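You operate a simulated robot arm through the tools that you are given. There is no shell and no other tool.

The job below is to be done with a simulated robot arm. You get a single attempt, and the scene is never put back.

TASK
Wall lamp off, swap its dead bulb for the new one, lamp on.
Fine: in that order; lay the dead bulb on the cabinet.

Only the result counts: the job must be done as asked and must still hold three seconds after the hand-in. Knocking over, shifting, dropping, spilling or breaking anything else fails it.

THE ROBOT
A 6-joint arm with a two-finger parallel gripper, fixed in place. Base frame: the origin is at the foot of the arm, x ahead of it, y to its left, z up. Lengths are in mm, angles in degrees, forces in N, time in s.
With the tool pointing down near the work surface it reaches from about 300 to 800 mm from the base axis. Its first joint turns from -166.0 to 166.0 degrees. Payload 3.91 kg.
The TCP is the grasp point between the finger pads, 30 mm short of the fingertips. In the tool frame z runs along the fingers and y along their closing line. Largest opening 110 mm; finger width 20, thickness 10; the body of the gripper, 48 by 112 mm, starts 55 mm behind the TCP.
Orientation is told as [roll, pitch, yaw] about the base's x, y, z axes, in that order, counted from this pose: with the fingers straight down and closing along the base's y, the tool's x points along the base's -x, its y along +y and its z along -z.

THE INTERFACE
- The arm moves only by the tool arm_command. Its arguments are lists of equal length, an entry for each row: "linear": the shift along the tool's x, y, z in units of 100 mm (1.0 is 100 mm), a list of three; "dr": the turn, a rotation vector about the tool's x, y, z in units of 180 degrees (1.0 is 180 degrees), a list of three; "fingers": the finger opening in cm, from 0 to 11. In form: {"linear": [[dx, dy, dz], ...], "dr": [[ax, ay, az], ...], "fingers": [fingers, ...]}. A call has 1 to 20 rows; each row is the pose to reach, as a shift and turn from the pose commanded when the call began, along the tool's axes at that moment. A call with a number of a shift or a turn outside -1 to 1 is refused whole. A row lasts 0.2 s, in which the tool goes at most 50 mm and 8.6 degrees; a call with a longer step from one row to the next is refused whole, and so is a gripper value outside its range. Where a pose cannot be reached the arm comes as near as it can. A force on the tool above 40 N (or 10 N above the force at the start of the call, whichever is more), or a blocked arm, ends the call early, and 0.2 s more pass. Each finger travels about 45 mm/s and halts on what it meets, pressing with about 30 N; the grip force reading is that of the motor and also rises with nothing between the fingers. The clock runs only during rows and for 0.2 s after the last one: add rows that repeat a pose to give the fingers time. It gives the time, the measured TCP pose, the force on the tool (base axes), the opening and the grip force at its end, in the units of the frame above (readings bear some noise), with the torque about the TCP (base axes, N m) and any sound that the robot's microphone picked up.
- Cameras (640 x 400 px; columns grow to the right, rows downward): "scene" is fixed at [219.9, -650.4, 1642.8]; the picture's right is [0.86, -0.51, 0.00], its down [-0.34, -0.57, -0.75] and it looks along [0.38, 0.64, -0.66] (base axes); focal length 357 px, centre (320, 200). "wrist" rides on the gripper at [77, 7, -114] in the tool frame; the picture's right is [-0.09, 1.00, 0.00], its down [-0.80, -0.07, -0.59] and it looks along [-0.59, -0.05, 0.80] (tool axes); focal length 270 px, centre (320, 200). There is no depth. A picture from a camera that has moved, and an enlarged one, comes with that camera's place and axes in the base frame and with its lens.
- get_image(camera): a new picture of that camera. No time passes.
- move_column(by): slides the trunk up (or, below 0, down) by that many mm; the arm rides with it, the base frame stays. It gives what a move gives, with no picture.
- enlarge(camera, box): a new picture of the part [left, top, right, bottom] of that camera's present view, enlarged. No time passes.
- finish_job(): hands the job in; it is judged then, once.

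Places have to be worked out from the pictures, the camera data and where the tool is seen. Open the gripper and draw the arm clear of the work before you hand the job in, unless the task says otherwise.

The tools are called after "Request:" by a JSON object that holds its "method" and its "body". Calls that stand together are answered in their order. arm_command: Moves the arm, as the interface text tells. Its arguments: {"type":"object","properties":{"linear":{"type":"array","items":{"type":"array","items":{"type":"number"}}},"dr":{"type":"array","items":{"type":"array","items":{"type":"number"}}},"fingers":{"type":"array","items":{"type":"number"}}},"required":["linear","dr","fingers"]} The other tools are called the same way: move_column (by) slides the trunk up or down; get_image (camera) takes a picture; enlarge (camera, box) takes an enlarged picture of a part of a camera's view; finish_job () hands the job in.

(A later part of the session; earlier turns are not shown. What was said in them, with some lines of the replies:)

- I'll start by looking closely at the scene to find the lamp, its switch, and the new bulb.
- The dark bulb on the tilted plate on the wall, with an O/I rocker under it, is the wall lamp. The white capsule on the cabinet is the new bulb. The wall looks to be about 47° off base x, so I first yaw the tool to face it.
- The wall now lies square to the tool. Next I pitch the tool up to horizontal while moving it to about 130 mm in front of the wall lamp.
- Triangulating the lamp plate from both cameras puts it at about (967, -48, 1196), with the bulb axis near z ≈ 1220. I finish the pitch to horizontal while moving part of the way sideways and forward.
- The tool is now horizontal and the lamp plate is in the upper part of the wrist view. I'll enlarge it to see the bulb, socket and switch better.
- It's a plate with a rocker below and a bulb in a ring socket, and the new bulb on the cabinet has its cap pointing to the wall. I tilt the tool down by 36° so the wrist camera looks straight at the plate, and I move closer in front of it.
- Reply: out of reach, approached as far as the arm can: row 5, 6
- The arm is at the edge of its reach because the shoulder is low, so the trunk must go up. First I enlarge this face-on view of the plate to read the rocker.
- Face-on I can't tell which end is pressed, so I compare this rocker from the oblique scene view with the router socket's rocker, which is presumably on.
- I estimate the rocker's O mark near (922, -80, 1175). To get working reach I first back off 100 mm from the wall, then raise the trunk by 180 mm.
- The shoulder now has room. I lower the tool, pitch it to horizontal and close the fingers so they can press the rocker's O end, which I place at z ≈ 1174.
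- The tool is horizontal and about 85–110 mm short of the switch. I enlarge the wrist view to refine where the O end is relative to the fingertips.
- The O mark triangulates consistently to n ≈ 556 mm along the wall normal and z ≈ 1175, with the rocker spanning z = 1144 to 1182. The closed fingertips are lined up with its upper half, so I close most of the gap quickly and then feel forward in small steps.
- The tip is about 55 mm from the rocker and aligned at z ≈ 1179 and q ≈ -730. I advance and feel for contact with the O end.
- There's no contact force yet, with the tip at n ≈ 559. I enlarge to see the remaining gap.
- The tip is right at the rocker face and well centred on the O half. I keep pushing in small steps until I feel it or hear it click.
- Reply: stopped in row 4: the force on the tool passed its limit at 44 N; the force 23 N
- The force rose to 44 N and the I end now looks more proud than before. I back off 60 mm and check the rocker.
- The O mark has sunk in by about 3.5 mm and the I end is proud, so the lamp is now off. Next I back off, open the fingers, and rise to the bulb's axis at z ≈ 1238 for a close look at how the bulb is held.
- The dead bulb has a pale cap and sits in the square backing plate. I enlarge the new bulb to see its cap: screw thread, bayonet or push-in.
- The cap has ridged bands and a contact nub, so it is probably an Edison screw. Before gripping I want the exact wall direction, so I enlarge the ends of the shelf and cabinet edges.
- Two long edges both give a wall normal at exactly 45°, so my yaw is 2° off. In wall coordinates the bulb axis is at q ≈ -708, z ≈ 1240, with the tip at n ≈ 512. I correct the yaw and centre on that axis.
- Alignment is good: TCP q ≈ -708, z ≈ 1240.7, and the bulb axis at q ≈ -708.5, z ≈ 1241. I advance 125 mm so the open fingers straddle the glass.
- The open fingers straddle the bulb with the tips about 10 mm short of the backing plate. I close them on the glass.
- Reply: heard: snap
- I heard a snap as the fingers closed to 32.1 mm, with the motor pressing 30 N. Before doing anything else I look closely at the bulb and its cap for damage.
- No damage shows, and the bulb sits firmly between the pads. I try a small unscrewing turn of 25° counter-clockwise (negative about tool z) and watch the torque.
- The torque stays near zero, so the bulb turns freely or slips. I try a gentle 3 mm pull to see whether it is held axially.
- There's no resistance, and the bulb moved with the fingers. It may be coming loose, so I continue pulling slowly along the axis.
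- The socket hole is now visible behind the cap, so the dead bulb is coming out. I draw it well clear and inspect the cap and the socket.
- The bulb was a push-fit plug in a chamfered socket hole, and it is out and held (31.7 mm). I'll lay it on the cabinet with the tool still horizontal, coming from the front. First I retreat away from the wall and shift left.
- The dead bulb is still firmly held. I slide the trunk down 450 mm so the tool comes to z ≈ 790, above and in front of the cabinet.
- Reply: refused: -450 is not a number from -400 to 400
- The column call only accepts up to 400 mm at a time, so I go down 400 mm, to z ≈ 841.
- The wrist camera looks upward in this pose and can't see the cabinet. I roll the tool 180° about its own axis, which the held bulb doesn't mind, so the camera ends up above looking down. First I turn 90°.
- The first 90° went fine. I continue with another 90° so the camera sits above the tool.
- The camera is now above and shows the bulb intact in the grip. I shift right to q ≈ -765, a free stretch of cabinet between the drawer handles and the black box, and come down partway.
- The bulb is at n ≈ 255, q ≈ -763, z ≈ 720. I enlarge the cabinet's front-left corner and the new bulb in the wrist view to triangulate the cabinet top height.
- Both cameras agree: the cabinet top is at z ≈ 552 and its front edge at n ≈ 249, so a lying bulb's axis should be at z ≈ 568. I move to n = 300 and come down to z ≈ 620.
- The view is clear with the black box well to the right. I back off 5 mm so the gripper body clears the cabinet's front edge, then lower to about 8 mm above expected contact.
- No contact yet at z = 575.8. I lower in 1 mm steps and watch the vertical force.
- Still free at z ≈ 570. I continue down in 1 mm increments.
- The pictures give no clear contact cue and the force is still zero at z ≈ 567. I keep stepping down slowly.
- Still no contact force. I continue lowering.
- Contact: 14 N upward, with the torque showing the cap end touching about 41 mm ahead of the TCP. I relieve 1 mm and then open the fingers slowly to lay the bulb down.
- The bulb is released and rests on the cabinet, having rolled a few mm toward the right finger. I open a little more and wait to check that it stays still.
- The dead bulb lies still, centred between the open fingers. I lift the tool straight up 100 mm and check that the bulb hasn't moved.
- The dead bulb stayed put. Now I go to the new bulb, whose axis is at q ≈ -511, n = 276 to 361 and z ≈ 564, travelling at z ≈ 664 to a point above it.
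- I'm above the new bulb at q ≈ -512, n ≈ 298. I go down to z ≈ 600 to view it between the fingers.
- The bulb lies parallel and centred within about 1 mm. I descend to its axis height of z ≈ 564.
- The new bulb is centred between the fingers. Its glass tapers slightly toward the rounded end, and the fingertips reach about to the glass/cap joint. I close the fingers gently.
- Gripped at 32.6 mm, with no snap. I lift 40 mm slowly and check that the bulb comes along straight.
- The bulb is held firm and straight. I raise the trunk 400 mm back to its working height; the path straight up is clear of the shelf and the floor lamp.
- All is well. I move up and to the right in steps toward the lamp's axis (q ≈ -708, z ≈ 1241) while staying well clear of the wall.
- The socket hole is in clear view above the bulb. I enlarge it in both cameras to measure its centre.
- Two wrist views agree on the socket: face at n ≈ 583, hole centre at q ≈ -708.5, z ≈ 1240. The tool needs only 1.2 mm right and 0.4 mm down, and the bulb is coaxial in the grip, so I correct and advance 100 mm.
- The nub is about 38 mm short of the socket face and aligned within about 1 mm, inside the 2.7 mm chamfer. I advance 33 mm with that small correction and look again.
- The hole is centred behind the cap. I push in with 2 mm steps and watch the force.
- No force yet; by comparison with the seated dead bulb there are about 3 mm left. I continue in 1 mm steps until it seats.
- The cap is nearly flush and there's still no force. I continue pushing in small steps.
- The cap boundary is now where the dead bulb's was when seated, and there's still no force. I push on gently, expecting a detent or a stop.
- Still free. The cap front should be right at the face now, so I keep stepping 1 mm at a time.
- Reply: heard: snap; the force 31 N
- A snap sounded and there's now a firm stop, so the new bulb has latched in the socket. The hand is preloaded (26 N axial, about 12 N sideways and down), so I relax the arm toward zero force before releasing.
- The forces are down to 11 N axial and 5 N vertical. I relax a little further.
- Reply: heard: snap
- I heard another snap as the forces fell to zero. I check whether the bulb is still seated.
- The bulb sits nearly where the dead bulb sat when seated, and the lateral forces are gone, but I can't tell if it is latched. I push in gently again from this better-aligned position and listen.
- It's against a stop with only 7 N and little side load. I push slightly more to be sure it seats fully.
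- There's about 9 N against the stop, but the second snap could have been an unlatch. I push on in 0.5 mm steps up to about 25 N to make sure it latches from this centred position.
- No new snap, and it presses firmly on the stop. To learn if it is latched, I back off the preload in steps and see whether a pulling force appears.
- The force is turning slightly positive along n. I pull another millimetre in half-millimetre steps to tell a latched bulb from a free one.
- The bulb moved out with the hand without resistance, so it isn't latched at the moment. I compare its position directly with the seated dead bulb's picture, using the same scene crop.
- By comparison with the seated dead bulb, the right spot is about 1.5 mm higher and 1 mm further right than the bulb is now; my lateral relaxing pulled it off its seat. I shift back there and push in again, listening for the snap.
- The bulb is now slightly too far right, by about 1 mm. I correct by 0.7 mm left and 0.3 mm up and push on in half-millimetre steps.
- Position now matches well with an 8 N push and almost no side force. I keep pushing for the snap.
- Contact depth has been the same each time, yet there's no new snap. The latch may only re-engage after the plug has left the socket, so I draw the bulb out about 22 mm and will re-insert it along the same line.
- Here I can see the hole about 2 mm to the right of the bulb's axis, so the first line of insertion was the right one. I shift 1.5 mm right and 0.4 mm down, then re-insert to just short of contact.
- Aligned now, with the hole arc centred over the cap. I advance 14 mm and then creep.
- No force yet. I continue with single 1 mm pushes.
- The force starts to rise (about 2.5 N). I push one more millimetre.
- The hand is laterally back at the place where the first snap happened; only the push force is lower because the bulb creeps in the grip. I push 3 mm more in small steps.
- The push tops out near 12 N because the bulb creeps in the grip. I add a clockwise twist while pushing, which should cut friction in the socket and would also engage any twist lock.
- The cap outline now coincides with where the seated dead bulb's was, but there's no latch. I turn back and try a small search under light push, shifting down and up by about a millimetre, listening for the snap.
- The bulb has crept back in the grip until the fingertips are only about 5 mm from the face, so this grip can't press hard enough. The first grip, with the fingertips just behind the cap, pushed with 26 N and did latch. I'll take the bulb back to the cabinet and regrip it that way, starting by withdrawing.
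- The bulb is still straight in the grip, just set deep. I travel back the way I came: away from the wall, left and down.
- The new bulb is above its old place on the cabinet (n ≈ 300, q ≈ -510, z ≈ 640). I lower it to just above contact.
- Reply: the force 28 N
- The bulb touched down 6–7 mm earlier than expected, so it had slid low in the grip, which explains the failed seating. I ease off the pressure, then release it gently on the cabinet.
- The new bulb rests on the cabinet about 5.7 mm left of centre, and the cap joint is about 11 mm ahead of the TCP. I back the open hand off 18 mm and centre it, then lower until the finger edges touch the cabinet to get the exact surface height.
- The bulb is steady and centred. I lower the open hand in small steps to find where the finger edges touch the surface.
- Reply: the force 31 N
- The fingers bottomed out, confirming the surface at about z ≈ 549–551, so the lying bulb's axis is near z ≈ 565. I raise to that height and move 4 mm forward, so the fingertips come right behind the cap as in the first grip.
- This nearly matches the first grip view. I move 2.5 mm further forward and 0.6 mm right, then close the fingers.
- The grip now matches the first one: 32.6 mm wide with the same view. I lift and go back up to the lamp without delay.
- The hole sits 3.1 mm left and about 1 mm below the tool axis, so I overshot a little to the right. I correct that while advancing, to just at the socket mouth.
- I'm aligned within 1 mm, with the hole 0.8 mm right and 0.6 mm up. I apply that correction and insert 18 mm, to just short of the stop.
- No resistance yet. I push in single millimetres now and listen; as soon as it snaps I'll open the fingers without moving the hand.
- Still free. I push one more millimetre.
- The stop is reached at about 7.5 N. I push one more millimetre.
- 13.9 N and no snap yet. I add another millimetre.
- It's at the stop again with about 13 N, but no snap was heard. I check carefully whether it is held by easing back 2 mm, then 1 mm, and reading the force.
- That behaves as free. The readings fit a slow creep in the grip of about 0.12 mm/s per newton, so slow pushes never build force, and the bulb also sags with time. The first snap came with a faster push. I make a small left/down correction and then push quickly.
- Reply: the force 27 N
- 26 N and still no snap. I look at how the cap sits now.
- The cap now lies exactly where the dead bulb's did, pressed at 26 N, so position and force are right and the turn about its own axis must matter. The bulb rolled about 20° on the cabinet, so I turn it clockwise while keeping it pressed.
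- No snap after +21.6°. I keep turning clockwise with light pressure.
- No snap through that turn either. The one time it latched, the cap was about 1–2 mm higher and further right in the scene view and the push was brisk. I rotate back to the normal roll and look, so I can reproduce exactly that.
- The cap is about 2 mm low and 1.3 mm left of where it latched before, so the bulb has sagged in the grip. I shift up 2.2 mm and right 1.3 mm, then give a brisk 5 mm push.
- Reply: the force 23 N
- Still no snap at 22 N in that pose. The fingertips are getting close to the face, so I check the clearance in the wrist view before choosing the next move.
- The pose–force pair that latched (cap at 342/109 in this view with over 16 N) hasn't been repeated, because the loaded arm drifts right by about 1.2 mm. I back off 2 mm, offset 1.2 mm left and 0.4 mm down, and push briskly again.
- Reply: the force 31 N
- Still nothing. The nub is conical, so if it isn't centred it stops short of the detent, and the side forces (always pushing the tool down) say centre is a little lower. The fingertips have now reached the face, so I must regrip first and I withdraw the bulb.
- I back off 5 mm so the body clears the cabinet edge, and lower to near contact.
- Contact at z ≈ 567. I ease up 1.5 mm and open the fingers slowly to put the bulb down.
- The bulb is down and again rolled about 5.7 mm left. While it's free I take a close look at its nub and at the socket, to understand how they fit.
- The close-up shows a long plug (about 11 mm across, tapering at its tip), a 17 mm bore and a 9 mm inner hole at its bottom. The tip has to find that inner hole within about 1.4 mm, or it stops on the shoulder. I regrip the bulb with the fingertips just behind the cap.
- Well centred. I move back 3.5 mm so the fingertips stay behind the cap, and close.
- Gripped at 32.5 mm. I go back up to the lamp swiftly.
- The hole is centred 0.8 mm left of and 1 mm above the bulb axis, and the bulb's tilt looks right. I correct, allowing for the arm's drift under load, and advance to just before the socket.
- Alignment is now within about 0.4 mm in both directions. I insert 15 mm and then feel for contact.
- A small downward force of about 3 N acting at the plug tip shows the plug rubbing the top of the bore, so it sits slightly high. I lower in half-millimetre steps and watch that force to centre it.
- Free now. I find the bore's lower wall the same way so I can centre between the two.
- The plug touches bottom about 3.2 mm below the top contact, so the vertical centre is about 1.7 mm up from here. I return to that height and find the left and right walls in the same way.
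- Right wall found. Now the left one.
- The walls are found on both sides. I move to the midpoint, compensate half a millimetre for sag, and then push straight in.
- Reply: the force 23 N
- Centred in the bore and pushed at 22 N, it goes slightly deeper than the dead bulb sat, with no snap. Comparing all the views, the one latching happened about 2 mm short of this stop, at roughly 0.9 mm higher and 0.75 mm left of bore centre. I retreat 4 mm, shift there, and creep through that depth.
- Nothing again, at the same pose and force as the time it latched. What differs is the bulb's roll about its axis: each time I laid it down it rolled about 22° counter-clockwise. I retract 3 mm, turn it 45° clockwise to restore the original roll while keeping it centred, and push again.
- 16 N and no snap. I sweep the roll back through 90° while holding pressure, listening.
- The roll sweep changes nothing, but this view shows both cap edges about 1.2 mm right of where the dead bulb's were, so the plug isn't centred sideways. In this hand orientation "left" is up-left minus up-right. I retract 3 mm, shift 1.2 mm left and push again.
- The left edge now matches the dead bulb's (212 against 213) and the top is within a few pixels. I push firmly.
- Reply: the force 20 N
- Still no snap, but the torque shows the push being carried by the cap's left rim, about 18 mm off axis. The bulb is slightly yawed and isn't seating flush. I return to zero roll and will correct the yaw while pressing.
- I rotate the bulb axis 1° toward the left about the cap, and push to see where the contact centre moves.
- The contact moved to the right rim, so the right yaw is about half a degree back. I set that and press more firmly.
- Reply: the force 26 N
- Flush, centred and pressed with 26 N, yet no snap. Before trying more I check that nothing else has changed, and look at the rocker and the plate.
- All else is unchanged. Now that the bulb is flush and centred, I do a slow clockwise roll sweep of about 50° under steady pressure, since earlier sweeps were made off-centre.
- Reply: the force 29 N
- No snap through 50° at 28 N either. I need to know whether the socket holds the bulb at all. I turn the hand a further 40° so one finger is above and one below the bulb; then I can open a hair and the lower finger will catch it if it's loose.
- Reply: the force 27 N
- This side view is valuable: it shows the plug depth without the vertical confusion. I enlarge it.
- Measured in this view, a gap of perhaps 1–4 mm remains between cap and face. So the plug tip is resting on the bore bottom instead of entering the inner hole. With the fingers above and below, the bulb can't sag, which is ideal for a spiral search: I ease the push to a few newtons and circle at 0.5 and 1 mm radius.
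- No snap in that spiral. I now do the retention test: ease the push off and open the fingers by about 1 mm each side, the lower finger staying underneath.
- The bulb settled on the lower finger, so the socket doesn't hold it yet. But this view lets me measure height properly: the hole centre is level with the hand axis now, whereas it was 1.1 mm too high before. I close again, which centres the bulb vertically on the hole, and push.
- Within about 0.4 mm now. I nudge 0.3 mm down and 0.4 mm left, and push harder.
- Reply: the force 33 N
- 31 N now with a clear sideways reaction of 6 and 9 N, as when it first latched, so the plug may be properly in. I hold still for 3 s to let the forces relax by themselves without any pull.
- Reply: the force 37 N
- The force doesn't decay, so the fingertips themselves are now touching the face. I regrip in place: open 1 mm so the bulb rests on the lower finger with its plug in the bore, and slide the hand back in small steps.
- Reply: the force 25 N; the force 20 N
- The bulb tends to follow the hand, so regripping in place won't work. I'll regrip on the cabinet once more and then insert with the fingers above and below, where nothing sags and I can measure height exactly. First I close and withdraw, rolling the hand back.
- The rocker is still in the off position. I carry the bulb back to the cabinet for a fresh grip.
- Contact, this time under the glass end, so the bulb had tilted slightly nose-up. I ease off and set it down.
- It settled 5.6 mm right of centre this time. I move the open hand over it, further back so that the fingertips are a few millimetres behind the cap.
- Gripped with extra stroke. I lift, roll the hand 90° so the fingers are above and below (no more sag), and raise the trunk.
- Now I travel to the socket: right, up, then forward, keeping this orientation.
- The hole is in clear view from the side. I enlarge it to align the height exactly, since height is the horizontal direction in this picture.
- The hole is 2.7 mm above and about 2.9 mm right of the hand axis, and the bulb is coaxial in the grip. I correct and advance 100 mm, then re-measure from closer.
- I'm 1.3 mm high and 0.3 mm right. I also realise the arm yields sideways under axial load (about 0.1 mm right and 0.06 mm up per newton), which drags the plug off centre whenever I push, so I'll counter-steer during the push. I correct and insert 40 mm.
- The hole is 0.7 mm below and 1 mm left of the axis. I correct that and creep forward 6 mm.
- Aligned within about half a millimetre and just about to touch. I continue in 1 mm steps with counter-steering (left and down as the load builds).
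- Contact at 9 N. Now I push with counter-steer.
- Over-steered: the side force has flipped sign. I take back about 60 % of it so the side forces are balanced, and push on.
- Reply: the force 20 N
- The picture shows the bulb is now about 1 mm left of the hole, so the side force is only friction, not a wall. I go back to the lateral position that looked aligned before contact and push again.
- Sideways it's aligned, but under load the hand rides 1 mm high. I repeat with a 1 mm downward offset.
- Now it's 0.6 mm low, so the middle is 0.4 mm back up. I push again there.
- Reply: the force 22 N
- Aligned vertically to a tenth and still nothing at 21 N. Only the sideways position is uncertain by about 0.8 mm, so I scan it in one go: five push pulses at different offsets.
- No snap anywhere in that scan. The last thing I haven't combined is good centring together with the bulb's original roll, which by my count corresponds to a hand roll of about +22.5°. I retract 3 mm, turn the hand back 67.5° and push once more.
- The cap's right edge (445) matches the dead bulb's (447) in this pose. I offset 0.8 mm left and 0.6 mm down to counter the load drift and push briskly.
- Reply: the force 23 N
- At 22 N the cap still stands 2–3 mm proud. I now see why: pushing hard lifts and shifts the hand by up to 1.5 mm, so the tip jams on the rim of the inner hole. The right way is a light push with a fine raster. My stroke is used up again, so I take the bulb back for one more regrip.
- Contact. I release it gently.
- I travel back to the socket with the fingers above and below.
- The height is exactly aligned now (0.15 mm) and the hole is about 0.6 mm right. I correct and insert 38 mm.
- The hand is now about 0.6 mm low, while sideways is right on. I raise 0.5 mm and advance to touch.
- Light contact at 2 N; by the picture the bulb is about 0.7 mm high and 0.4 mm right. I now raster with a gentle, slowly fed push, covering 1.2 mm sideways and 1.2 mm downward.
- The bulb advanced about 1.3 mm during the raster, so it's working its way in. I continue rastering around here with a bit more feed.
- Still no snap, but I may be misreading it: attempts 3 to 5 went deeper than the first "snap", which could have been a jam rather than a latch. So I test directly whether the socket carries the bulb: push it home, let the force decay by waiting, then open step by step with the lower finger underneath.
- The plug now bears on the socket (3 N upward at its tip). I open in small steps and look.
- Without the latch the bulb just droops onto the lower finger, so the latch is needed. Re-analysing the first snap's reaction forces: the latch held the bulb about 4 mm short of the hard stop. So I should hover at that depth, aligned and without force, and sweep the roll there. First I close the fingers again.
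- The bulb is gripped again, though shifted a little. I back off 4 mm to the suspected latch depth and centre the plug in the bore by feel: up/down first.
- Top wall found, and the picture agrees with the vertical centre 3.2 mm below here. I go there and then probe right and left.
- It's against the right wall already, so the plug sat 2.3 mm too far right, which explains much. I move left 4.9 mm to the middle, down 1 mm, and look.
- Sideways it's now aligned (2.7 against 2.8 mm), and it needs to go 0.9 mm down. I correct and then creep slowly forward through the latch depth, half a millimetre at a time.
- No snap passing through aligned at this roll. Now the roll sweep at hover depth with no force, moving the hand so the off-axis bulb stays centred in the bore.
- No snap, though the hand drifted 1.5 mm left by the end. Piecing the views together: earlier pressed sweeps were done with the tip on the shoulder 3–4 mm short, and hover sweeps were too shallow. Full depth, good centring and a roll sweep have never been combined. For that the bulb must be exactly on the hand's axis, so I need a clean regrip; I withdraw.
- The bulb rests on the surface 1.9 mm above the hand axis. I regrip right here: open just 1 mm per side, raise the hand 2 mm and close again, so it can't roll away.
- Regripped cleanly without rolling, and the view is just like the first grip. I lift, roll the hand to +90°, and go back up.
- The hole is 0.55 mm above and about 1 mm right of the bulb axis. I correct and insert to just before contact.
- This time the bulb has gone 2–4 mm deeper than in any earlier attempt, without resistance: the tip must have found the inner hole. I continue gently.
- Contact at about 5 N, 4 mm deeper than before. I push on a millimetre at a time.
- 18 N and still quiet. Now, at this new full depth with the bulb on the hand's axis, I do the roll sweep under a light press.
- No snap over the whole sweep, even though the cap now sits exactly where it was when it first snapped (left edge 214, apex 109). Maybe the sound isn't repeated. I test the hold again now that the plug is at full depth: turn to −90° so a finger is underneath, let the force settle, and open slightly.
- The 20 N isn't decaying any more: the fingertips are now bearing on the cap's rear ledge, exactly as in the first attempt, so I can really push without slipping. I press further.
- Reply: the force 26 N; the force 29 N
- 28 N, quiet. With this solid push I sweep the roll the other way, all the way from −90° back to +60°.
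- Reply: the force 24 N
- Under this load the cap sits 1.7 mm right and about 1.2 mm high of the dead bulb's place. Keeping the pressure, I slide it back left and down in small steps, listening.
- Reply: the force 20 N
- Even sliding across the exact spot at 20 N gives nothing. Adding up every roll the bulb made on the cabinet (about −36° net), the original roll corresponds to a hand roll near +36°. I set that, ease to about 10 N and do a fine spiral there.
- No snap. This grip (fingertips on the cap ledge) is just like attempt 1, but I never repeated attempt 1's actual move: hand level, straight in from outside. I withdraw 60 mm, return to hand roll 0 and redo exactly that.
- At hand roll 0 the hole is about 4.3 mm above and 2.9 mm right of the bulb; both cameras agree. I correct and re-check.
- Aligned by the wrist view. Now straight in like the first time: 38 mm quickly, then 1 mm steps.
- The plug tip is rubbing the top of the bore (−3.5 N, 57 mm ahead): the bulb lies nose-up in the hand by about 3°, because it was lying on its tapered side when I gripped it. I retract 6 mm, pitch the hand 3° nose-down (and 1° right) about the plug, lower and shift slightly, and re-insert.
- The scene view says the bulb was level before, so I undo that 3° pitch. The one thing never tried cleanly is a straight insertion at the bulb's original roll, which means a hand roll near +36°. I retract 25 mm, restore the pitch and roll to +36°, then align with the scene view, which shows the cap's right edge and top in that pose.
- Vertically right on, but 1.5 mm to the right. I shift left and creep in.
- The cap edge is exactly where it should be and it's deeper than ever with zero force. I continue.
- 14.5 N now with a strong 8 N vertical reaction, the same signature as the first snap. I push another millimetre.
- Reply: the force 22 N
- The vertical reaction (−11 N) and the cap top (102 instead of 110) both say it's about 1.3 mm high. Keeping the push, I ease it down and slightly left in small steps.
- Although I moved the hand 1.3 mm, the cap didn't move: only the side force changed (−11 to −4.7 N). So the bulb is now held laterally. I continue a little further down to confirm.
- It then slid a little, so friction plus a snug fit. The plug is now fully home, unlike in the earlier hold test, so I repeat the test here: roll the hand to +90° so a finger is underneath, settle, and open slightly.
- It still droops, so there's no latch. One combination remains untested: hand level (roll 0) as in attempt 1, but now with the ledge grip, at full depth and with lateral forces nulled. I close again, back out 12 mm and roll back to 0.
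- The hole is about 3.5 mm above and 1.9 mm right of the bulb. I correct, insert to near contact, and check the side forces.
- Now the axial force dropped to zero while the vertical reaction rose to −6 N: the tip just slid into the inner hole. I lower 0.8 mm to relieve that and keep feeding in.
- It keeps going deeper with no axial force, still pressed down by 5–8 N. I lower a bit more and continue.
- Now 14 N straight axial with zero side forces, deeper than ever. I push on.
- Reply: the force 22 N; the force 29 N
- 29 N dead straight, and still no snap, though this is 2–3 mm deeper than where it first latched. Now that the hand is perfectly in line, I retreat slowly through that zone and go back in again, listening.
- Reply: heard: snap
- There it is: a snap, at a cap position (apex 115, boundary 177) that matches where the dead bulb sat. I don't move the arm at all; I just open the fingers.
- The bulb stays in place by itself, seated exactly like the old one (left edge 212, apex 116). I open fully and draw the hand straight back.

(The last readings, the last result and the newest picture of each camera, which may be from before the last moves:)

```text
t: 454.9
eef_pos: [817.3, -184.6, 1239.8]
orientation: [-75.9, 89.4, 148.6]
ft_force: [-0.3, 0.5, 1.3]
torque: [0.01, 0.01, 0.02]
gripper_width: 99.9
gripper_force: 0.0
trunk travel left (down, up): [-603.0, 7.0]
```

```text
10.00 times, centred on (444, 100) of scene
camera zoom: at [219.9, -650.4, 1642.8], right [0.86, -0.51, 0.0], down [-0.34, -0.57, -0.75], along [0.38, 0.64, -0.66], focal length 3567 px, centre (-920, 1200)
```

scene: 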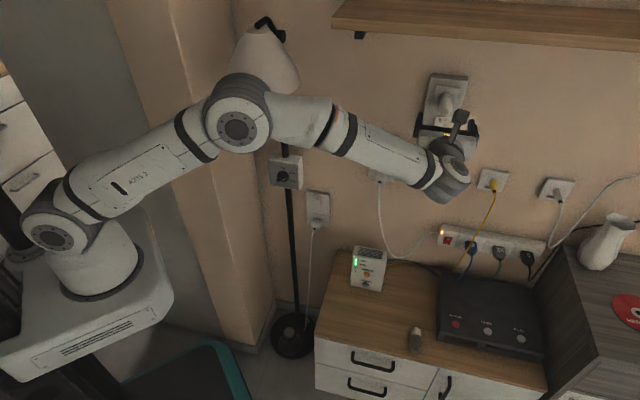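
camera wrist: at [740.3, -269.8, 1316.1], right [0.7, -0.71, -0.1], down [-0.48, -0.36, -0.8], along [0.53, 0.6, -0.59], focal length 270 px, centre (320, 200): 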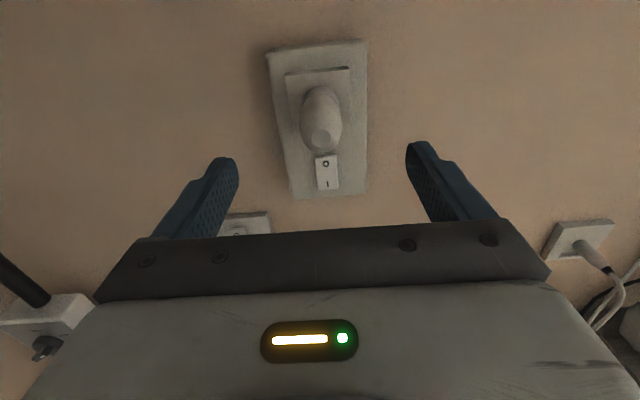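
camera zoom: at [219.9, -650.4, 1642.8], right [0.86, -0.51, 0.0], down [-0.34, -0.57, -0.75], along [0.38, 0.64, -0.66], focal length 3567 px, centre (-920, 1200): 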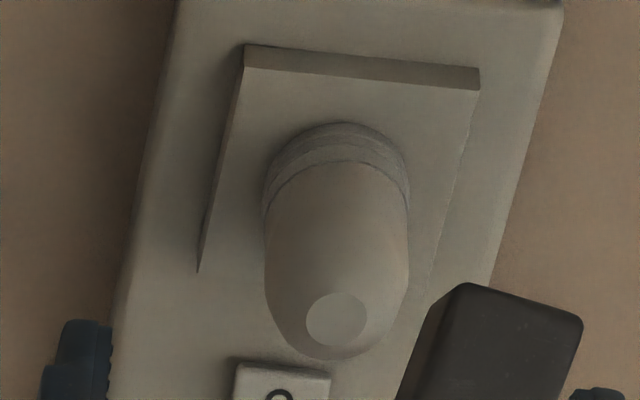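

The new bulb sits neatly in the lamp. Now I switch the lamp on: I close the fingers, back off a little more, and go down 90 mm in front of the rocker's lower "I" end, keeping clear of the bulb.

Request:
{"method": "arm_command", "body": {"linear": [[0, 0, -0.1], [0, 0, -0.25], [-0.2, 0, -0.25], [-0.45, 0, -0.25], [-0.7, 0, -0.25], [-0.9, 0, -0.25], [-0.91, 0, -0.25], [-0.91, 0, -0.25]], "dr": [[0, 0, 0], [0, 0, 0], [0, 0, 0], [0, 0, 0], [0, 0, 0], [0, 0, 0], [0, 0, 0], [0, 0, 0]], "fingers": [9, 7, 5, 3, 1, 0, 0, 0]}}

Request:
{"method": "get_image", "body": {"camera": "wrist"}}

Request:
{"method": "enlarge", "body": {"camera": "scene", "box": [404, 90, 484, 140]}}

```text
t: 456.7
eef_pos: [798.1, -202.0, 1150.9]
orientation: [-75.4, 89.3, 149.2]
ft_force: [0.0, 0.0, -0.3]
torque: [0.01, -0.02, -0.01]
gripper_width: 0.1
gripper_force: 30.0
trunk travel left (down, up): [-603.0, 7.0]
```

```text
taken
camera wrist: at [720.8, -286.7, 1226.0], right [0.7, -0.71, -0.1], down [-0.48, -0.36, -0.8], along [0.53, 0.6, -0.59], focal length 270 px, centre (320, 200)
```

wrist: 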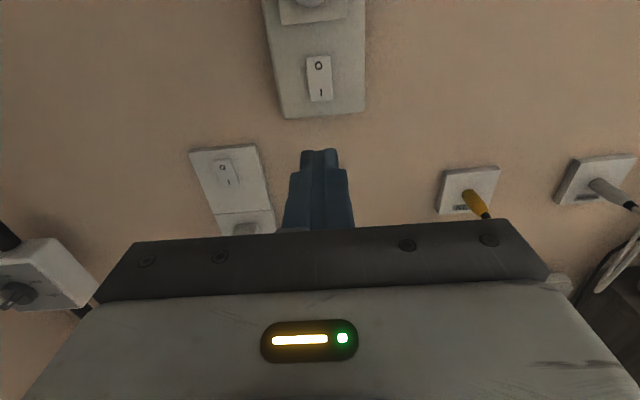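

```text
8.00 times, centred on (444, 115) of scene
camera zoom: at [219.9, -650.4, 1642.8], right [0.86, -0.51, 0.0], down [-0.34, -0.57, -0.75], along [0.38, 0.64, -0.66], focal length 2853 px, centre (-672, 880)
```

zoom: 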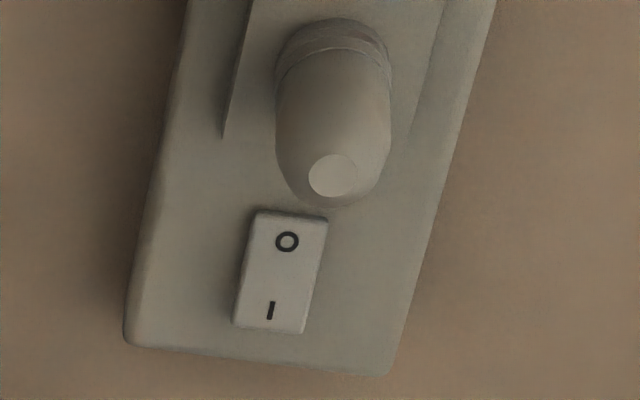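

The bulb sits exactly as the old one did and the rocker shows "off". I enlarge the wrist view to aim at the "I" end.

Request:
{"method": "enlarge", "body": {"camera": "wrist", "box": [256, 30, 384, 110]}}

Request:
{"method": "enlarge", "body": {"camera": "wrist", "box": [256, 110, 384, 190]}}

```text
5.00 times, centred on (320, 70) of wrist
camera zoom: at [720.8, -286.7, 1226.0], right [0.7, -0.71, -0.1], down [-0.48, -0.36, -0.8], along [0.53, 0.6, -0.59], focal length 1351 px, centre (320, 850)
```

zoom: 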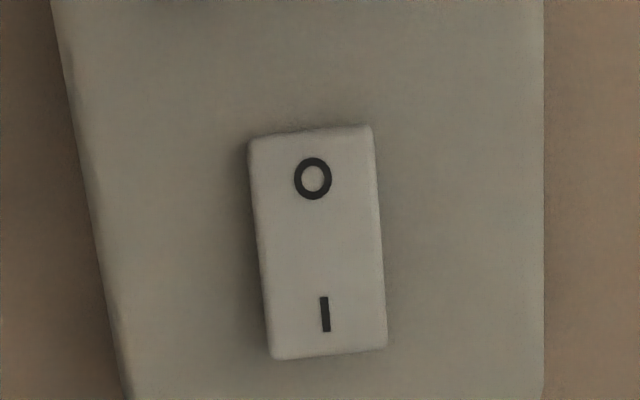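

```text
5.00 times, centred on (320, 150) of wrist
camera zoom: at [720.8, -286.7, 1226.0], right [0.7, -0.71, -0.1], down [-0.48, -0.36, -0.8], along [0.53, 0.6, -0.59], focal length 1351 px, centre (320, 450)
```

zoom: 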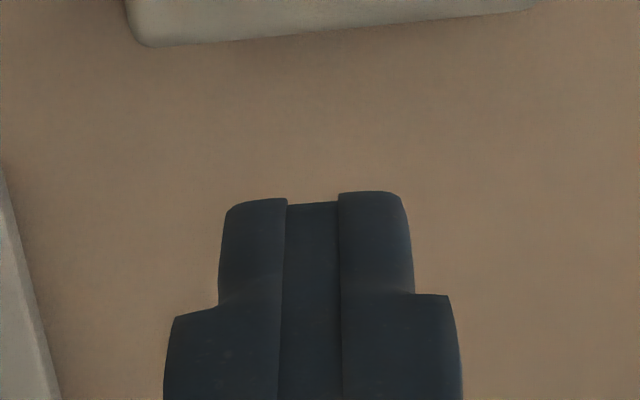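

The "I" mark is 4 mm above and 1.5 mm right of the finger axis. I correct and advance toward it.

Request:
{"method": "arm_command", "body": {"linear": [[0.015, 0.008, 0.2], [0.03, 0.015, 0.45], [0.03, 0.015, 0.7], [0.03, 0.015, 0.95], [0.03, 0.015, 1.0], [0.03, 0.015, 1.0]], "dr": [[0, 0, 0], [0, 0, 0], [0, 0, 0], [0, 0, 0], [0, 0, 0], [0, 0, 0]], "fingers": [0, 0, 0, 0, 0, 0]}}

Request:
{"method": "enlarge", "body": {"camera": "wrist", "box": [240, 70, 400, 170]}}

Request:
{"method": "enlarge", "body": {"camera": "scene", "box": [404, 90, 484, 140]}}

```text
t: 458.1
eef_pos: [871.0, -132.7, 1152.5]
orientation: [-74.8, 89.3, 149.6]
ft_force: [0.5, -0.3, -0.5]
torque: [-0.04, 0.0, 0.0]
gripper_width: 0.2
gripper_force: 29.2
trunk travel left (down, up): [-603.0, 7.0]
```

```text
4.00 times, centred on (320, 120) of wrist
camera zoom: at [793.9, -217.6, 1228.2], right [0.7, -0.71, -0.1], down [-0.48, -0.36, -0.8], along [0.53, 0.6, -0.59], focal length 1081 px, centre (320, 520)
```

zoom: 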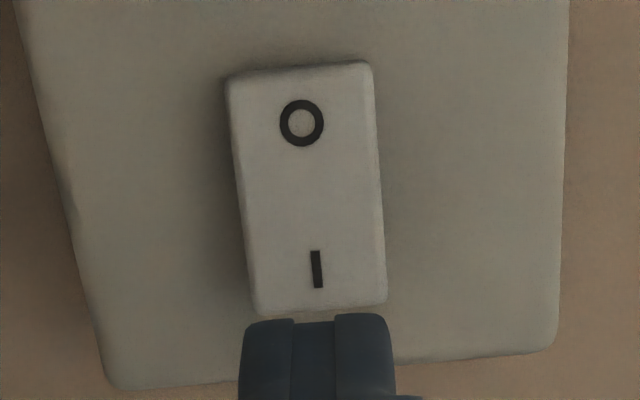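

```text
8.00 times, centred on (444, 115) of scene
camera zoom: at [219.9, -650.4, 1642.8], right [0.86, -0.51, 0.0], down [-0.34, -0.57, -0.75], along [0.38, 0.64, -0.66], focal length 2853 px, centre (-672, 880)
```

zoom: 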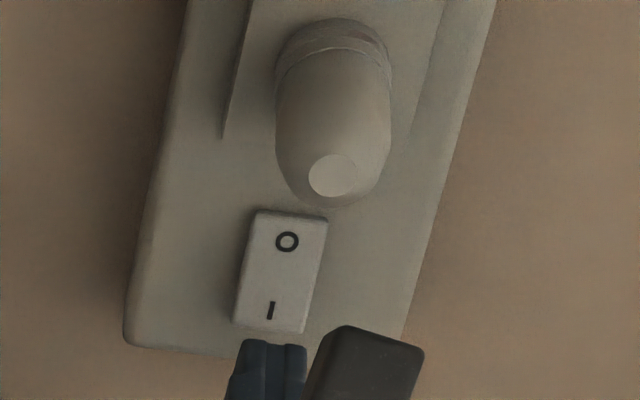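

The fingers are lined up just under the "I" mark, well clear of the bulb. I advance and press in small steps.

Request:
{"method": "arm_command", "body": {"linear": [[0.005, 0, 0.1], [0.01, 0, 0.2], [0.01, 0, 0.24], [0.01, 0, 0.26], [0.01, 0, 0.28]], "dr": [[0, 0, 0], [0, 0, 0], [0, 0, 0], [0, 0, 0], [0, 0, 0]], "fingers": [0, 0, 0, 0, 0]}}

Request:
{"method": "arm_command", "body": {"linear": [[0, 0, 0.02], [0, 0, 0.04], [0, 0, 0.06], [0, 0, 0.08], [0, 0, 0.1], [0, 0, 0.12]], "dr": [[0, 0, 0], [0, 0, 0], [0, 0, 0], [0, 0, 0], [0, 0, 0], [0, 0, 0]], "fingers": [0, 0, 0, 0, 0, 0]}}

Request:
{"method": "enlarge", "body": {"camera": "wrist", "box": [240, 90, 400, 190]}}

Request:
{"method": "enlarge", "body": {"camera": "scene", "box": [404, 90, 484, 140]}}

```text
t: 459.3
eef_pos: [890.8, -114.2, 1153.7]
orientation: [-74.0, 89.3, 150.4]
ft_force: [0.4, 0.5, 0.3]
torque: [0.02, 0.0, 0.01]
gripper_width: 0.0
gripper_force: 30.3
trunk travel left (down, up): [-603.0, 7.0]
```

```text
t: 460.7
eef_pos: [894.4, -111.2, 1152.8]
orientation: [-71.3, 89.3, 152.9]
ft_force: [-16.8, -6.6, -0.2]
torque: [-0.04, -0.25, 0.2]
gripper_width: 0.0
gripper_force: 30.1
trunk travel left (down, up): [-603.0, 7.0]
stopped in row 6: the force on the tool passed its limit at 43 N (the readings are from after the stop); the commanded pose is now the measured one
```

```text
4.00 times, centred on (320, 140) of wrist
camera zoom: at [817.3, -195.6, 1228.3], right [0.69, -0.71, -0.1], down [-0.49, -0.36, -0.8], along [0.53, 0.6, -0.6], focal length 1081 px, centre (320, 440)
```

zoom: 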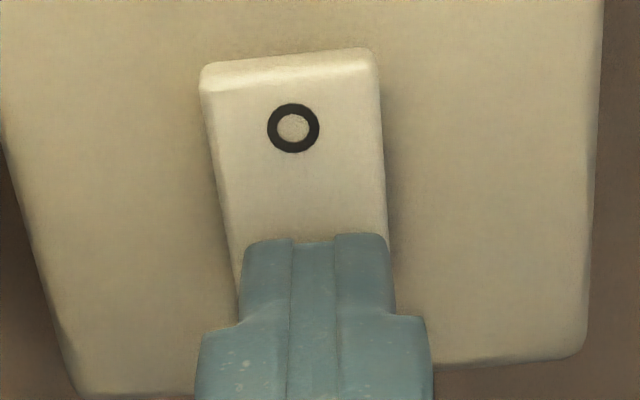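

```text
8.00 times, centred on (444, 115) of scene
camera zoom: at [219.9, -650.4, 1642.8], right [0.86, -0.51, 0.0], down [-0.34, -0.57, -0.75], along [0.38, 0.64, -0.66], focal length 2853 px, centre (-672, 880)
```

zoom: 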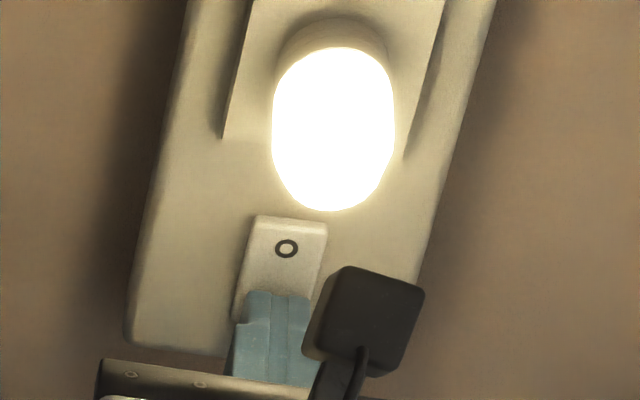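

The lamp is on: the new bulb glows and the O end of the rocker is proud. I draw the hand straight back from the switch.

Request:
{"method": "arm_command", "body": {"linear": [[0, 0, -0.05], [0, 0, -0.2], [0, 0, -0.4], [0, 0, -0.65], [0, 0, -0.9], [0, 0, -1.0]], "dr": [[0, 0, 0], [0, 0, 0], [0, 0, 0], [0, 0, 0], [0, 0, 0], [0, 0, 0]], "fingers": [0, 0, 0, 0, 0, 0]}}

Request:
{"method": "arm_command", "body": {"linear": [[0, 0, -0.2], [0, 0, -0.45], [0, 0, -0.7], [0, 0, -0.95], [0, 0, -1.0], [0, 0, -1.0], [0, 0, -1.0], [0, 0, -1.0]], "dr": [[0, 0, 0], [0, 0, 0], [0, 0, 0], [0, 0, 0], [0, 0, 0], [0, 0, 0], [0, 0, 0], [0, 0, 0]], "fingers": [2, 4, 6, 8, 10, 10, 10, 10]}}

Request:
{"method": "get_image", "body": {"camera": "scene"}}

Request:
{"method": "enlarge", "body": {"camera": "scene", "box": [404, 70, 484, 120]}}

Request:
{"method": "enlarge", "body": {"camera": "scene", "box": [370, 300, 450, 350]}}

```text
t: 462.1
eef_pos: [825.8, -178.7, 1152.1]
orientation: [-65.1, 89.1, 159.3]
ft_force: [0.1, -0.3, -0.2]
torque: [-0.04, 0.04, 0.01]
gripper_width: 0.1
gripper_force: 29.6
trunk travel left (down, up): [-603.0, 7.0]
```

```text
t: 463.9
eef_pos: [755.6, -248.7, 1151.2]
orientation: [-64.9, 89.1, 159.4]
ft_force: [-0.5, -0.9, 0.4]
torque: [0.01, -0.01, 0.0]
gripper_width: 100.1
gripper_force: 0.0
trunk travel left (down, up): [-603.0, 7.0]
```

```text
taken
```

scene: 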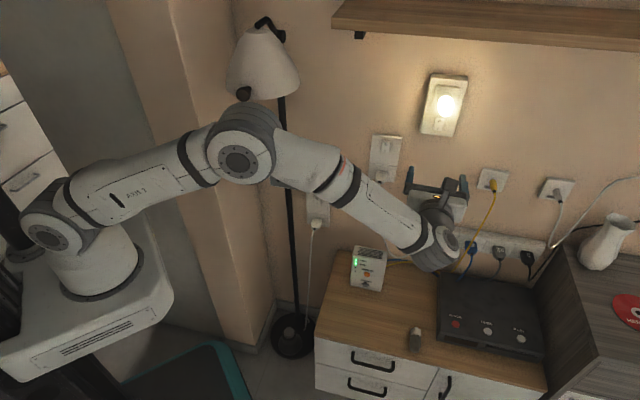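

```text
8.00 times, centred on (444, 95) of scene
camera zoom: at [219.9, -650.4, 1642.8], right [0.86, -0.51, 0.0], down [-0.34, -0.57, -0.75], along [0.38, 0.64, -0.66], focal length 2853 px, centre (-672, 1040)
```

zoom: 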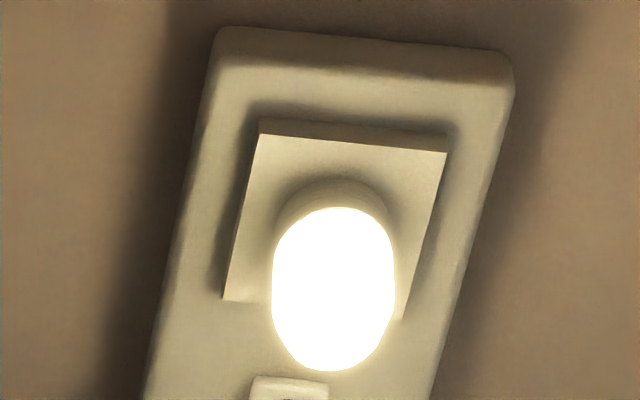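

```text
8.00 times, centred on (410, 325) of scene
camera zoom: at [219.9, -650.4, 1642.8], right [0.86, -0.51, 0.0], down [-0.34, -0.57, -0.75], along [0.38, 0.64, -0.66], focal length 2853 px, centre (-400, -800)
```

zoom: 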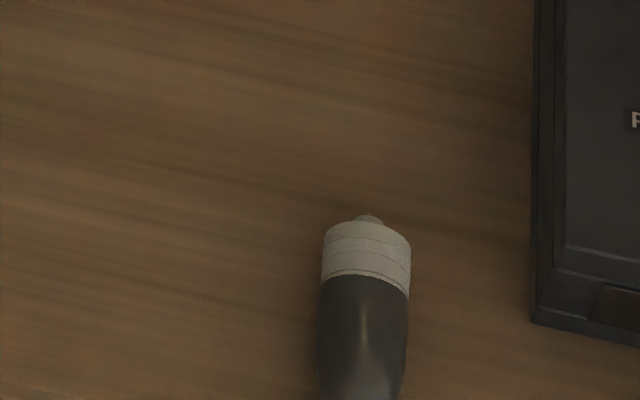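

The lamp is lit with the new bulb, the dead bulb lies on the cabinet, nothing else has shifted, and the gripper is open with the arm clear of the lamp. I hand the job in.

Request:
{"method": "finish_job", "body": {}}

```text
The job is handed in.
```

The wall lamp now has the new bulb and is lit. I switched it off first, took out the dead bulb and laid it on the cabinet, fitted the new bulb, then switched the lamp back on. The job is handed in.

- **New bulb:** it latched in the socket, held by itself once released, and glowed when I pressed the switch.
- **Dead bulb:** it is lying still on the cabinet top, between the router and the black box.
- **Everything else:** I saw nothing else knocked, moved or damaged in the last pictures. The gripper is open and the arm is clear of the lamp.

Seating the new bulb took seven tries. It latched on the first but came loose as I eased off. I then carried it back to the cabinet four times to regrip it, and pushed it against the socket with up to about 30 N before it latched for good. I saw no marks or cracks on the bulb or the socket.
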